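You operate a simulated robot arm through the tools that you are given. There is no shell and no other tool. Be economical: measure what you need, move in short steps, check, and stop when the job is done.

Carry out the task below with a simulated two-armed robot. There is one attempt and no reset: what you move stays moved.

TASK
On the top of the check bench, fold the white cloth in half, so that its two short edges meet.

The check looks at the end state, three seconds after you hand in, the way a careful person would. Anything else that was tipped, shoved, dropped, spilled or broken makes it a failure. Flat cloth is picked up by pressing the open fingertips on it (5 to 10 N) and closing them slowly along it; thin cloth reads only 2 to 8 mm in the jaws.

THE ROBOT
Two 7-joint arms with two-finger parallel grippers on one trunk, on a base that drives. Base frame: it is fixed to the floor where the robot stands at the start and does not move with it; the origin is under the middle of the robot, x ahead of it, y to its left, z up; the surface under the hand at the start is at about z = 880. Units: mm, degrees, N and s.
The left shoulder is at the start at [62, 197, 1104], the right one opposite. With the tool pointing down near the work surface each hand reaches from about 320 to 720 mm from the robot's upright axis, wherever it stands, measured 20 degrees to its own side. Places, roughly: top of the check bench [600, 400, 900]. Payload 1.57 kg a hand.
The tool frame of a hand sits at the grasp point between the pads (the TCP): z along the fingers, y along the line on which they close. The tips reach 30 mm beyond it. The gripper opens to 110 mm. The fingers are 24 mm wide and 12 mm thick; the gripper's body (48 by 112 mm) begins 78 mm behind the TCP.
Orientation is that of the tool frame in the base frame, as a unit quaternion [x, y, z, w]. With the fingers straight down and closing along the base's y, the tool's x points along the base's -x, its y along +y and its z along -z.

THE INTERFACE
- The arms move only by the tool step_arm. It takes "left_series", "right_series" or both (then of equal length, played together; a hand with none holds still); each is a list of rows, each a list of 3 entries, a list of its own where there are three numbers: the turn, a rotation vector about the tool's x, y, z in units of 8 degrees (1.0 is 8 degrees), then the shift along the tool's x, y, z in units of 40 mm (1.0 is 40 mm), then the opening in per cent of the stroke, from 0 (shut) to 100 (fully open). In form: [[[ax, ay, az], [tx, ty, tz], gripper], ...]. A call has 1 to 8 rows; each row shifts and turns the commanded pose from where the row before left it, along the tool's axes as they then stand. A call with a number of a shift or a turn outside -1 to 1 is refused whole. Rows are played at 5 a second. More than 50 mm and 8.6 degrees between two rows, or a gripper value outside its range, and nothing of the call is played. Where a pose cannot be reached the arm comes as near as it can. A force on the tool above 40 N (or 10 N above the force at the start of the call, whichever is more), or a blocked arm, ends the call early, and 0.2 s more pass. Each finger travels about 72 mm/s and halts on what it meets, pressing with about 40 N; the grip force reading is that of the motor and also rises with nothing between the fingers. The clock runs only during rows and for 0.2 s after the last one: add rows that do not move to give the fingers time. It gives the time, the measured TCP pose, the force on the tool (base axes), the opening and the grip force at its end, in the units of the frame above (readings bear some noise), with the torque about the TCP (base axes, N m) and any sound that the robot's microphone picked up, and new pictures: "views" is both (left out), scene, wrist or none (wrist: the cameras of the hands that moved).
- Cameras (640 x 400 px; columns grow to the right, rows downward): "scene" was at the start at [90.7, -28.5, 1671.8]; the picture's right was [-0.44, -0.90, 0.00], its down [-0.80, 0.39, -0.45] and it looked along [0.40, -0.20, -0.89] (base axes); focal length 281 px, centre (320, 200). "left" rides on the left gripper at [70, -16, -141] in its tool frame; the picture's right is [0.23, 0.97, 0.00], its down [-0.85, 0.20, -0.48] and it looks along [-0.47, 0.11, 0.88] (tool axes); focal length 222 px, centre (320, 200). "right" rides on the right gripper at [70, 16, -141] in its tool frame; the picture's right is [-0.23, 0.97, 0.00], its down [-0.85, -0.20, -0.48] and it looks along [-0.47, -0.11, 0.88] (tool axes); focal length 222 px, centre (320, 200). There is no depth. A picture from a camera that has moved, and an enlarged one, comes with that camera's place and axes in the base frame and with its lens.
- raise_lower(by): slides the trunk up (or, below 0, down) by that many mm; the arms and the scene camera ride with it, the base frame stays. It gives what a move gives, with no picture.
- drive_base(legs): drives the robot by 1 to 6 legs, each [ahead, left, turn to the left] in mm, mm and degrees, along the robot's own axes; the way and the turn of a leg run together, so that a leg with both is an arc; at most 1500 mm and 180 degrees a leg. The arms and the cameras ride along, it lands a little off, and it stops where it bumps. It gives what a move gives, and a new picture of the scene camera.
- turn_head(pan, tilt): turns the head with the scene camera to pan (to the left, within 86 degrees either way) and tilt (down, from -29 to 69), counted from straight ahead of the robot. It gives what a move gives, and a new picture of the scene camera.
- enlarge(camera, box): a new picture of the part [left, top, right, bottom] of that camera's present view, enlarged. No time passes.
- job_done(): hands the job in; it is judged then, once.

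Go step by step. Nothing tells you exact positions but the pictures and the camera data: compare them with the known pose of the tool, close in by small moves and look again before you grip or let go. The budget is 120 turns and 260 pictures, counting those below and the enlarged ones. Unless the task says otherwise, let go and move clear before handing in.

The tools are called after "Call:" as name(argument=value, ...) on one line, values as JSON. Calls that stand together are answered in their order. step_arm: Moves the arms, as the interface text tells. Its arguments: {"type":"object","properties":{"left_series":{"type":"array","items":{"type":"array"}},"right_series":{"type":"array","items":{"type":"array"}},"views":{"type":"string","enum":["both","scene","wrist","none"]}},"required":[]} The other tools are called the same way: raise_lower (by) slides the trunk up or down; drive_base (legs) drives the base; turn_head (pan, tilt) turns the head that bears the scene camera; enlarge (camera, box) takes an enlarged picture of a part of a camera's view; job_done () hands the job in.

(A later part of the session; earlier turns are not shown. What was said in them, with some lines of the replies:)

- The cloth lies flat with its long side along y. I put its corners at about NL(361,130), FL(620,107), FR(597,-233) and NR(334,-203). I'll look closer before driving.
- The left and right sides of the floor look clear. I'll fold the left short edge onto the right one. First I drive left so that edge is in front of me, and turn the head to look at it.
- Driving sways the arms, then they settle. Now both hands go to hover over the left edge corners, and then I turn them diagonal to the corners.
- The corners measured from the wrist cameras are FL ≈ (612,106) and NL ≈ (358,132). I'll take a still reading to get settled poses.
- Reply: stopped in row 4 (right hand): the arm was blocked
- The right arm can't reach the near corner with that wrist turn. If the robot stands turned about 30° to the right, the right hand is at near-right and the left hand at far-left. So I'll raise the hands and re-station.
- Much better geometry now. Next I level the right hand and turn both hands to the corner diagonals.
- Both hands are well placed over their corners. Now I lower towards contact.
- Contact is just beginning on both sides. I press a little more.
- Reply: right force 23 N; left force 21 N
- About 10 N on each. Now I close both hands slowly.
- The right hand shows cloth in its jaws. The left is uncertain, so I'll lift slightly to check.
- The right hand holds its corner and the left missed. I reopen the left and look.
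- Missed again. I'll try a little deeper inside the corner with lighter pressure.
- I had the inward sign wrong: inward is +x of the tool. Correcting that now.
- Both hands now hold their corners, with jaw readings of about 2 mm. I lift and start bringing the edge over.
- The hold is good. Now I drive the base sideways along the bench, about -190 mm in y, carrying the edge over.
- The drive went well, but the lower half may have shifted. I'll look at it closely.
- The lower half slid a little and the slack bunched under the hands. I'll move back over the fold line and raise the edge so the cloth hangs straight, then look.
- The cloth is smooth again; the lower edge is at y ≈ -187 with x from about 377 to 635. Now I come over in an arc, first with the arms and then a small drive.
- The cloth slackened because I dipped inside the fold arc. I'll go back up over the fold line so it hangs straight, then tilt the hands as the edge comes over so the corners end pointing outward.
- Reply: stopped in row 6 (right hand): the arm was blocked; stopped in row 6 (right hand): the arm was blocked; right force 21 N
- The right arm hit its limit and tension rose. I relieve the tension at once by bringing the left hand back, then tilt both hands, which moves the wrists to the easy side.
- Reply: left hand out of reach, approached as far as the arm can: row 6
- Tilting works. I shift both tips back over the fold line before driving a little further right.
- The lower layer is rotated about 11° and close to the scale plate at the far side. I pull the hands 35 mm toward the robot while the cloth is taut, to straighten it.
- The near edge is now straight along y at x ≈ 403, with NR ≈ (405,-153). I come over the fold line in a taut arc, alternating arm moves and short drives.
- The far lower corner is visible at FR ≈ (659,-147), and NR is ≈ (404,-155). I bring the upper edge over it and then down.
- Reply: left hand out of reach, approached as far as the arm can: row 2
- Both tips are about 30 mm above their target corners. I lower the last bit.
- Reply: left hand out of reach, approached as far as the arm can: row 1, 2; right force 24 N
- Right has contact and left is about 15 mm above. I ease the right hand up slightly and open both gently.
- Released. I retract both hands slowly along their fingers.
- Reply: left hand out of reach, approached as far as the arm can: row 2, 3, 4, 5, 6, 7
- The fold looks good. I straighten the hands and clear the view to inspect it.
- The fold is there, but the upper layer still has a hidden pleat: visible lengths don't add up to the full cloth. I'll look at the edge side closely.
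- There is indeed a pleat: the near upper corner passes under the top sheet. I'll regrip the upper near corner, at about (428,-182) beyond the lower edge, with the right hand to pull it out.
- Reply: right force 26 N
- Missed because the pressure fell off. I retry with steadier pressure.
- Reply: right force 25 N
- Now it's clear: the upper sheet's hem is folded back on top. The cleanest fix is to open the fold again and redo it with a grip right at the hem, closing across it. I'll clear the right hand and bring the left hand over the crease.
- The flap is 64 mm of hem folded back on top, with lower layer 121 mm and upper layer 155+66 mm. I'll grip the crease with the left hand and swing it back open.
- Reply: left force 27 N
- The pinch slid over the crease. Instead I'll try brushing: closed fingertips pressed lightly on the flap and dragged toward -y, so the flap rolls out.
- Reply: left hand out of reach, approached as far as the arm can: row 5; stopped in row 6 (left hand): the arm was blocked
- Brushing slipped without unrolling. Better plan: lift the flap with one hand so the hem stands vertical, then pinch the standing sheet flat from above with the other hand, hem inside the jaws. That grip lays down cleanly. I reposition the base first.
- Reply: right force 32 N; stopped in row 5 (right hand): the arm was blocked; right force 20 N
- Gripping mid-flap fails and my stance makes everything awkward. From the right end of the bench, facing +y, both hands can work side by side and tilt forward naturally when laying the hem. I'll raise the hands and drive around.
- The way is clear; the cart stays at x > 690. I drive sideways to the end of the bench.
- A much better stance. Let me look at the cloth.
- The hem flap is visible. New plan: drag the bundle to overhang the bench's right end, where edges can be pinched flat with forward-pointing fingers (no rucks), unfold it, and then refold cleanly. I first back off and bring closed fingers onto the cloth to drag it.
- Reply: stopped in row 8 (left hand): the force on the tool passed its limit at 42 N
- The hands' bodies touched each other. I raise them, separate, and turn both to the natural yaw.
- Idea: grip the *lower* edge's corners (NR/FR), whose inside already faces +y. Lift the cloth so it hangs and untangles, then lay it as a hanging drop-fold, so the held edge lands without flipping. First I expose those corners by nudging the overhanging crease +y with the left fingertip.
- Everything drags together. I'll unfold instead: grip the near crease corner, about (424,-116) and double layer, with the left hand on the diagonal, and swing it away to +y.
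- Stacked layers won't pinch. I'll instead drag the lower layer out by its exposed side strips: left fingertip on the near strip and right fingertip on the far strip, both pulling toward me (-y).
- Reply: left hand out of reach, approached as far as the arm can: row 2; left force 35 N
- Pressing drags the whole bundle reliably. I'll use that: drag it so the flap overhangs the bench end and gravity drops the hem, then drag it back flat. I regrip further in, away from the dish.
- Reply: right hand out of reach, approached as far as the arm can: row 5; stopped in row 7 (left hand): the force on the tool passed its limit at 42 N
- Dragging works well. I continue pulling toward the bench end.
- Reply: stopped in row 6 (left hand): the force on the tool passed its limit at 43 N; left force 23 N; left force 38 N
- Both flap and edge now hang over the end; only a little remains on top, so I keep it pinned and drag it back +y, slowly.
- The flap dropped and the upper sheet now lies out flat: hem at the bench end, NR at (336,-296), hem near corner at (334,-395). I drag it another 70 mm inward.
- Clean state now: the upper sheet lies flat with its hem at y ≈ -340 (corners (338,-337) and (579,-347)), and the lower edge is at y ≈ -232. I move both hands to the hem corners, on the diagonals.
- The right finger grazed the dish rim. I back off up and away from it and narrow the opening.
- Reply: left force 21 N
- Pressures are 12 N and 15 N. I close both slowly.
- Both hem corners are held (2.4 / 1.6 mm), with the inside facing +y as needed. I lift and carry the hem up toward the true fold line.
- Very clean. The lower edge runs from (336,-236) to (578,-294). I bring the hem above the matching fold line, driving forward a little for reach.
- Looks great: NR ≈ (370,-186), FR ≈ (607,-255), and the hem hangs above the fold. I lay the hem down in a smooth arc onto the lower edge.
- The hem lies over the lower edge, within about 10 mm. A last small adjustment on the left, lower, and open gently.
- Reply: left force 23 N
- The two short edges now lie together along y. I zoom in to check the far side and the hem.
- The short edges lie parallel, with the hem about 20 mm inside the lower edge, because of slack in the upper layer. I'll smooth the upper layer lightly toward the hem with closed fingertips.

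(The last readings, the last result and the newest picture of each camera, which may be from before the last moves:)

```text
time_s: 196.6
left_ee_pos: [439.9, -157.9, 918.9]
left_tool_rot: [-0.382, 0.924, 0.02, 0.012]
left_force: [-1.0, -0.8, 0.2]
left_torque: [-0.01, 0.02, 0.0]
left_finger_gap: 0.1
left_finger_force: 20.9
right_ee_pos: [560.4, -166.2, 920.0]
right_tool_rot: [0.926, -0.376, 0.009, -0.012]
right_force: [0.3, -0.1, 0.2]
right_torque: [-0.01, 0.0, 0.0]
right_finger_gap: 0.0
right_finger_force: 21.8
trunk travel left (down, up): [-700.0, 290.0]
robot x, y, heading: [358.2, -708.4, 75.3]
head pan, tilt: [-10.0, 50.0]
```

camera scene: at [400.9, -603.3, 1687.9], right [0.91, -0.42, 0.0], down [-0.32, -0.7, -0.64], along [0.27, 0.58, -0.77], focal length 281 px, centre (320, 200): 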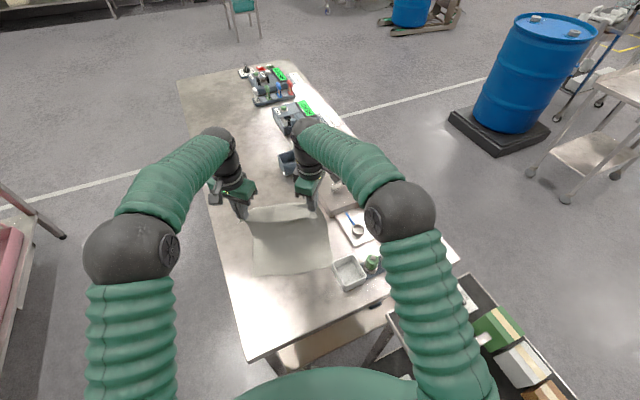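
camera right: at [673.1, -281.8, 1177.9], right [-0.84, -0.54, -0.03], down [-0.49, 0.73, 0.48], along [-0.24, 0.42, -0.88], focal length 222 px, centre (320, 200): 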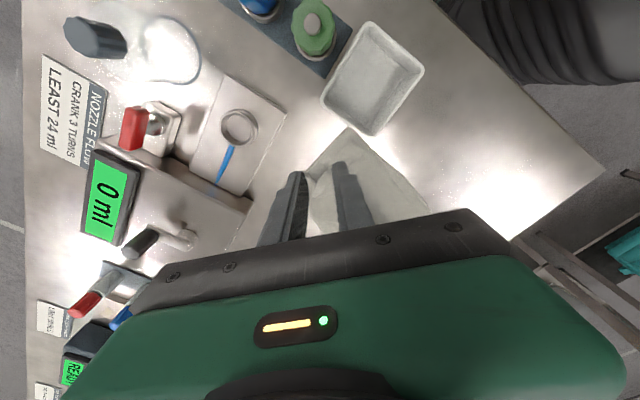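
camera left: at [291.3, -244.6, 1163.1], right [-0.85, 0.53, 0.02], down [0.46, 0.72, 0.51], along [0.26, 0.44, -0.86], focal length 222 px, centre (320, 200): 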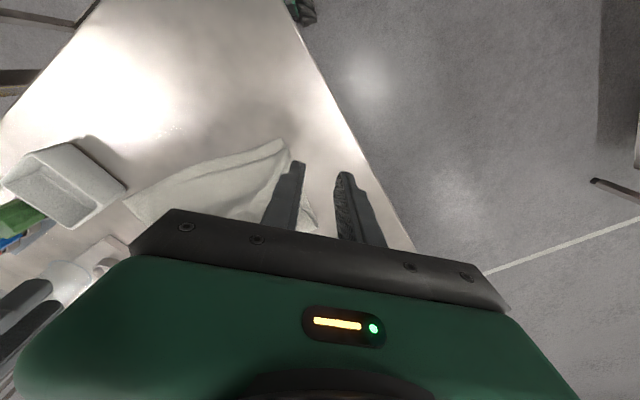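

Call:
step_arm(left_series=[[[0, 0, 0], [0, 0, 0.07], 0], [[0, 0, 0], [0.2, -0.2, 0.03], 0], [[0, 0, 0], [0.265, -0.265, 0], 0], [[0, 0, 0], [0.265, -0.265, 0], 0], [[0, 0, 0], [0.2, -0.2, 0], 0], [[0, 0, 0], [0, 0, -0.6], 0], [[0, 0, 0], [0.3, 0.4, -0.8], 0], [[0, 0, 0], [0.7, 0.7, -0.3], 0]], right_series=[[[0, 0, 0], [0, 0, 0.1], 0], [[0, 0, 0], [0.2, 0.2, 0.03], 0], [[0, 0, 0], [0.227, 0.233, 0], 0], [[0, 0, 0], [0.227, 0.233, 0], 0], [[0, 0, 0], [0.15, 0.15, 0], 0], [[0, 0, 0], [0, 0, -0.6], 0], [[0, 0, 0], [0.2, -0.4, -0.8], 0], [[0, 0, 0], [0.5, -0.5, -0.6], 0]], views="none")

Call:
enlarge(camera="scene", box=[245, 215, 350, 295])

```text
time_s: 198.4
left_ee_pos: [378.2, -212.4, 980.7]
left_tool_rot: [-0.382, 0.924, 0.02, 0.013]
left_force: [-0.6, 0.0, 0.5]
left_torque: [0.01, 0.0, -0.02]
left_finger_gap: 0.3
left_finger_force: 21.5
right_ee_pos: [604.0, -206.9, 997.9]
right_tool_rot: [0.926, -0.376, 0.01, -0.013]
right_force: [0.7, -0.1, -0.1]
right_torque: [0.0, 0.01, -0.01]
right_finger_gap: 0.1
right_finger_force: 21.5
trunk travel left (down, up): [-700.0, 290.0]
robot x, y, heading: [357.9, -707.7, 75.6]
head pan, tilt: [-10.0, 50.0]
```

```text
5.00 times, centred on (298, 255) of scene
camera zoom: at [398.3, -606.1, 1688.1], right [0.91, -0.42, 0.0], down [-0.32, -0.7, -0.64], along [0.27, 0.58, -0.77], focal length 1406 px, centre (432, -75)
```

zoom: 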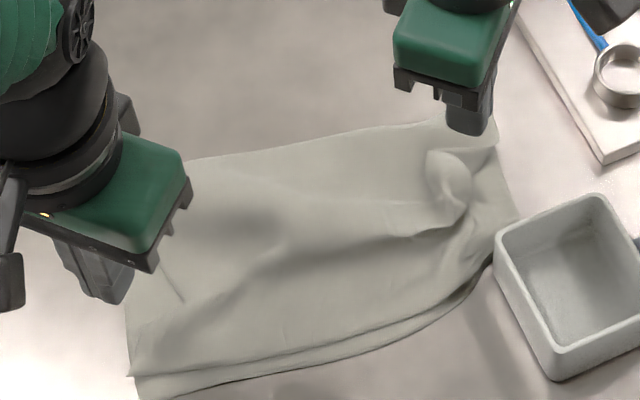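

The gap shrank to about 16 mm and the dish is unmoved, though the cloth's far side now touches it. One more light stroke toward the hem, with a pull away from the dish.

Call:
step_arm(left_series=[[[0, 0, 0], [-0.87, -0.22, 0], 0], [[0, 0, 0], [-0.87, -0.22, 0.3], 0], [[0, 0, 0], [0, 0, 0.8], 0], [[0, 0, 0], [0, 0, 0.53], 0], [[0, 0, 0], [0, 0, 0.03], 0], [[0, 0, 0], [0, 0, 0], 0]], right_series=[[[0, 0, 0], [-0.77, 0.36, 0], 0], [[0, 0, 0], [-0.77, 0.36, 0.5], 0], [[0, 0, 0], [0, 0, 0.9], 0], [[0, 0, 0], [0, 0, 0.63], 0], [[0, 0, 0], [0, 0, 0.04], 0], [[0, 0, 0], [0, 0, 0], 0]], views="none")

Call:
step_arm(left_series=[[[0, 0, 0], [0.265, -0.13, 0.01], 0], [[0, 0, 0], [0.265, -0.13, 0], 0], [[0, 0, 0], [0.265, -0.13, 0], 0], [[0, 0, 0], [0.265, -0.13, 0], 0], [[0, 0, 0], [0, 0, -0.6], 0], [[0, 0, 0], [0, 0, -0.8], 0], [[0, 0, 0], [0.5, 0.7, -0.5], 0], [[0, 0, 0], [0.5, 0.7, -0.5], 0]], right_series=[[[0, 0, 0], [0.13, 0.267, 0.02], 0], [[0, 0, 0], [0.13, 0.267, 0], 0], [[0, 0, 0], [0.13, 0.267, 0], 0], [[0, 0, 0], [0.13, 0.267, 0], 0], [[0, 0, 0], [0, 0, -0.6], 0], [[0, 0, 0], [0, 0, -0.8], 0], [[0, 0, 0], [0.3, -0.6, -0.8], 0], [[0, 0, 0], [0.3, -0.6, -0.6], 0]], views="none")

Call:
enlarge(camera="scene", box=[240, 220, 350, 300])

```text
time_s: 199.3
left_ee_pos: [436.8, -171.0, 935.8]
left_tool_rot: [-0.385, 0.922, 0.02, 0.008]
left_force: [-1.1, 0.8, 0.3]
left_torque: [-0.07, -0.05, 0.0]
left_finger_gap: 0.2
left_finger_force: 21.5
right_ee_pos: [545.2, -182.6, 938.4]
right_tool_rot: [0.927, -0.376, 0.012, -0.013]
right_force: [1.3, -1.6, -0.5]
right_torque: [0.06, 0.05, 0.04]
right_finger_gap: 0.1
right_finger_force: 21.6
trunk travel left (down, up): [-700.0, 290.0]
robot x, y, heading: [356.6, -706.3, 75.3]
head pan, tilt: [-10.0, 50.0]
stopped in row 4 (left hand): the force on the tool passed its limit at 44 N (the readings are from after the stop); the commanded pose is now the measured one
```

```text
time_s: 201.1
left_ee_pos: [351.9, -209.5, 1031.5]
left_tool_rot: [-0.384, 0.923, 0.019, 0.008]
left_force: [0.1, -0.4, 0.2]
left_torque: [0.04, 0.03, -0.01]
left_finger_gap: 0.1
left_finger_force: 21.5
right_ee_pos: [575.0, -212.3, 1052.3]
right_tool_rot: [0.926, -0.377, 0.012, -0.013]
right_force: [-0.3, 0.5, -0.3]
right_torque: [0.01, 0.01, 0.01]
right_finger_gap: 0.2
right_finger_force: 21.2
trunk travel left (down, up): [-700.0, 290.0]
robot x, y, heading: [358.0, -709.9, 75.4]
head pan, tilt: [-10.0, 50.0]
```

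```text
5.00 times, centred on (295, 260) of scene
camera zoom: at [397.9, -605.5, 1688.1], right [0.91, -0.42, 0.0], down [-0.32, -0.7, -0.64], along [0.27, 0.58, -0.77], focal length 1406 px, centre (445, -100)
```

zoom: 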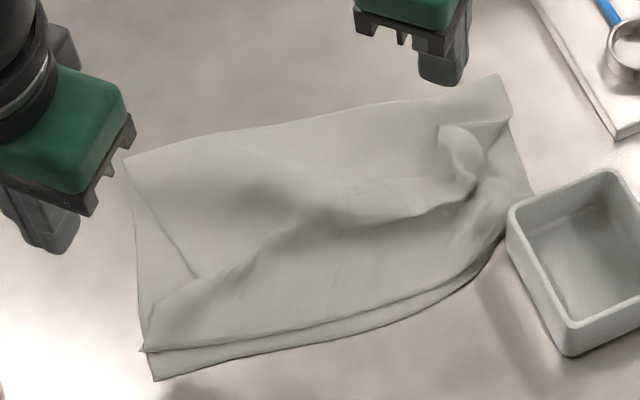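

The hands grazed each other and that stroke missed the cloth; nothing changed. One last left-only smoothing stroke toward the near hem corner.

Call:
step_arm(left_series=[[[0, 0, 0], [-0.78, -0.25, 0], 0], [[0, 0, 0], [-0.78, -0.25, 0], 0], [[0, 0, 0], [-0.78, -0.25, 0.4], 0], [[0, 0, 0], [0, 0, 0.8], 0], [[0, 0, 0], [0, 0, 0.8], 0], [[0, 0, 0], [0, 0, 0.8], 0], [[0, 0, 0], [0, 0, 0.04], 0], [[0, 0, 0], [0, 0, 0], 0]], right_series=[[[0, 0, 0], [0.5, -0.5, -0.8], 0], [[0, 0, 0], [0.5, -0.5, -0.8], 0], [[0, 0, 0], [0.5, -0.5, 0], 0], [[0, 0, 0], [0, 0, 0], 0], [[0, 0, 0], [0, 0, 0], 0], [[0, 0, 0], [0, 0, 0], 0], [[0, 0, 0], [0, 0, 0], 0], [[0, 0, 0], [0, 0, 0], 0]], views="none")

```text
time_s: 202.9
left_ee_pos: [440.7, -160.0, 919.8]
left_tool_rot: [-0.385, 0.923, 0.02, 0.007]
left_force: [-0.5, 0.2, 0.2]
left_torque: [0.02, 0.06, -0.02]
left_finger_gap: 0.0
left_finger_force: 21.0
right_ee_pos: [660.6, -213.7, 1116.2]
right_tool_rot: [0.926, -0.377, 0.011, -0.012]
right_force: [-0.3, -0.9, 0.2]
right_torque: [0.03, -0.01, 0.01]
right_finger_gap: 0.2
right_finger_force: 21.4
trunk travel left (down, up): [-700.0, 290.0]
robot x, y, heading: [357.9, -704.3, 75.7]
head pan, tilt: [-10.0, 50.0]
```

Call:
step_arm(left_series=[[[0, 0, 0], [0, 0, 0.09], 0], [[0, 0, 0], [0.3, 0.02, 0.01], 0], [[0, 0, 0], [0.3, 0.02, 0], 0], [[0, 0, 0], [0.3, 0.02, 0], 0], [[0, 0, 0], [0.3, 0.02, 0], 0], [[0, 0, 0], [0.2, 0.02, -0.5], 0], [[0, 0, 0], [0.3, 0.3, -0.8], 0], [[0, 0, 0], [0.5, 0.7, -0.8], 0]], views="none")

Call:
enlarge(camera="scene", box=[240, 220, 350, 300])

```text
time_s: 204.7
left_ee_pos: [346.0, -197.6, 999.9]
left_tool_rot: [-0.385, 0.923, 0.02, 0.008]
left_force: [-0.4, -0.1, -0.2]
left_torque: [0.0, -0.03, 0.0]
left_finger_gap: 0.0
left_finger_force: 21.1
right_ee_pos: [658.2, -213.2, 1117.5]
right_tool_rot: [0.926, -0.378, 0.013, -0.014]
right_force: [0.4, 0.0, 0.2]
right_torque: [0.0, -0.03, -0.05]
right_finger_gap: 0.2
right_finger_force: 21.7
trunk travel left (down, up): [-700.0, 290.0]
robot x, y, heading: [358.8, -706.6, 75.4]
head pan, tilt: [-10.0, 50.0]
```

```text
5.00 times, centred on (295, 260) of scene
camera zoom: at [396.9, -606.4, 1688.2], right [0.91, -0.42, 0.0], down [-0.32, -0.7, -0.64], along [0.27, 0.58, -0.77], focal length 1406 px, centre (445, -100)
```

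zoom: 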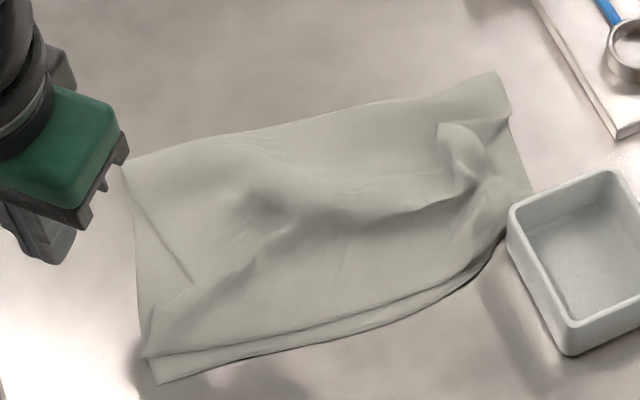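

The cloth is folded in half. The two short edges lie parallel, meeting at the far end and within about 20 mm near the front. Nothing else has visibly moved, and both hands are clear of the cloth, so I hand in.

Call:
job_done()

```text
The job is handed in.
```

I handed in with the white cloth folded in half on top of the check bench, but the two short edges do not meet exactly. They touch at the far end and are about 20 mm apart at the near end.

- **Wrinkles:** the upper layer still has some, and there is a small curl at its far side.
- **White dish:** a finger grazed its rim once and the cloth's far edge now rests against it, but in the pictures it looks unmoved.
- **Cloth position:** the cloth lies nearer the right end of the bench than where it started, because I had to drag it there to undo a bad first fold.
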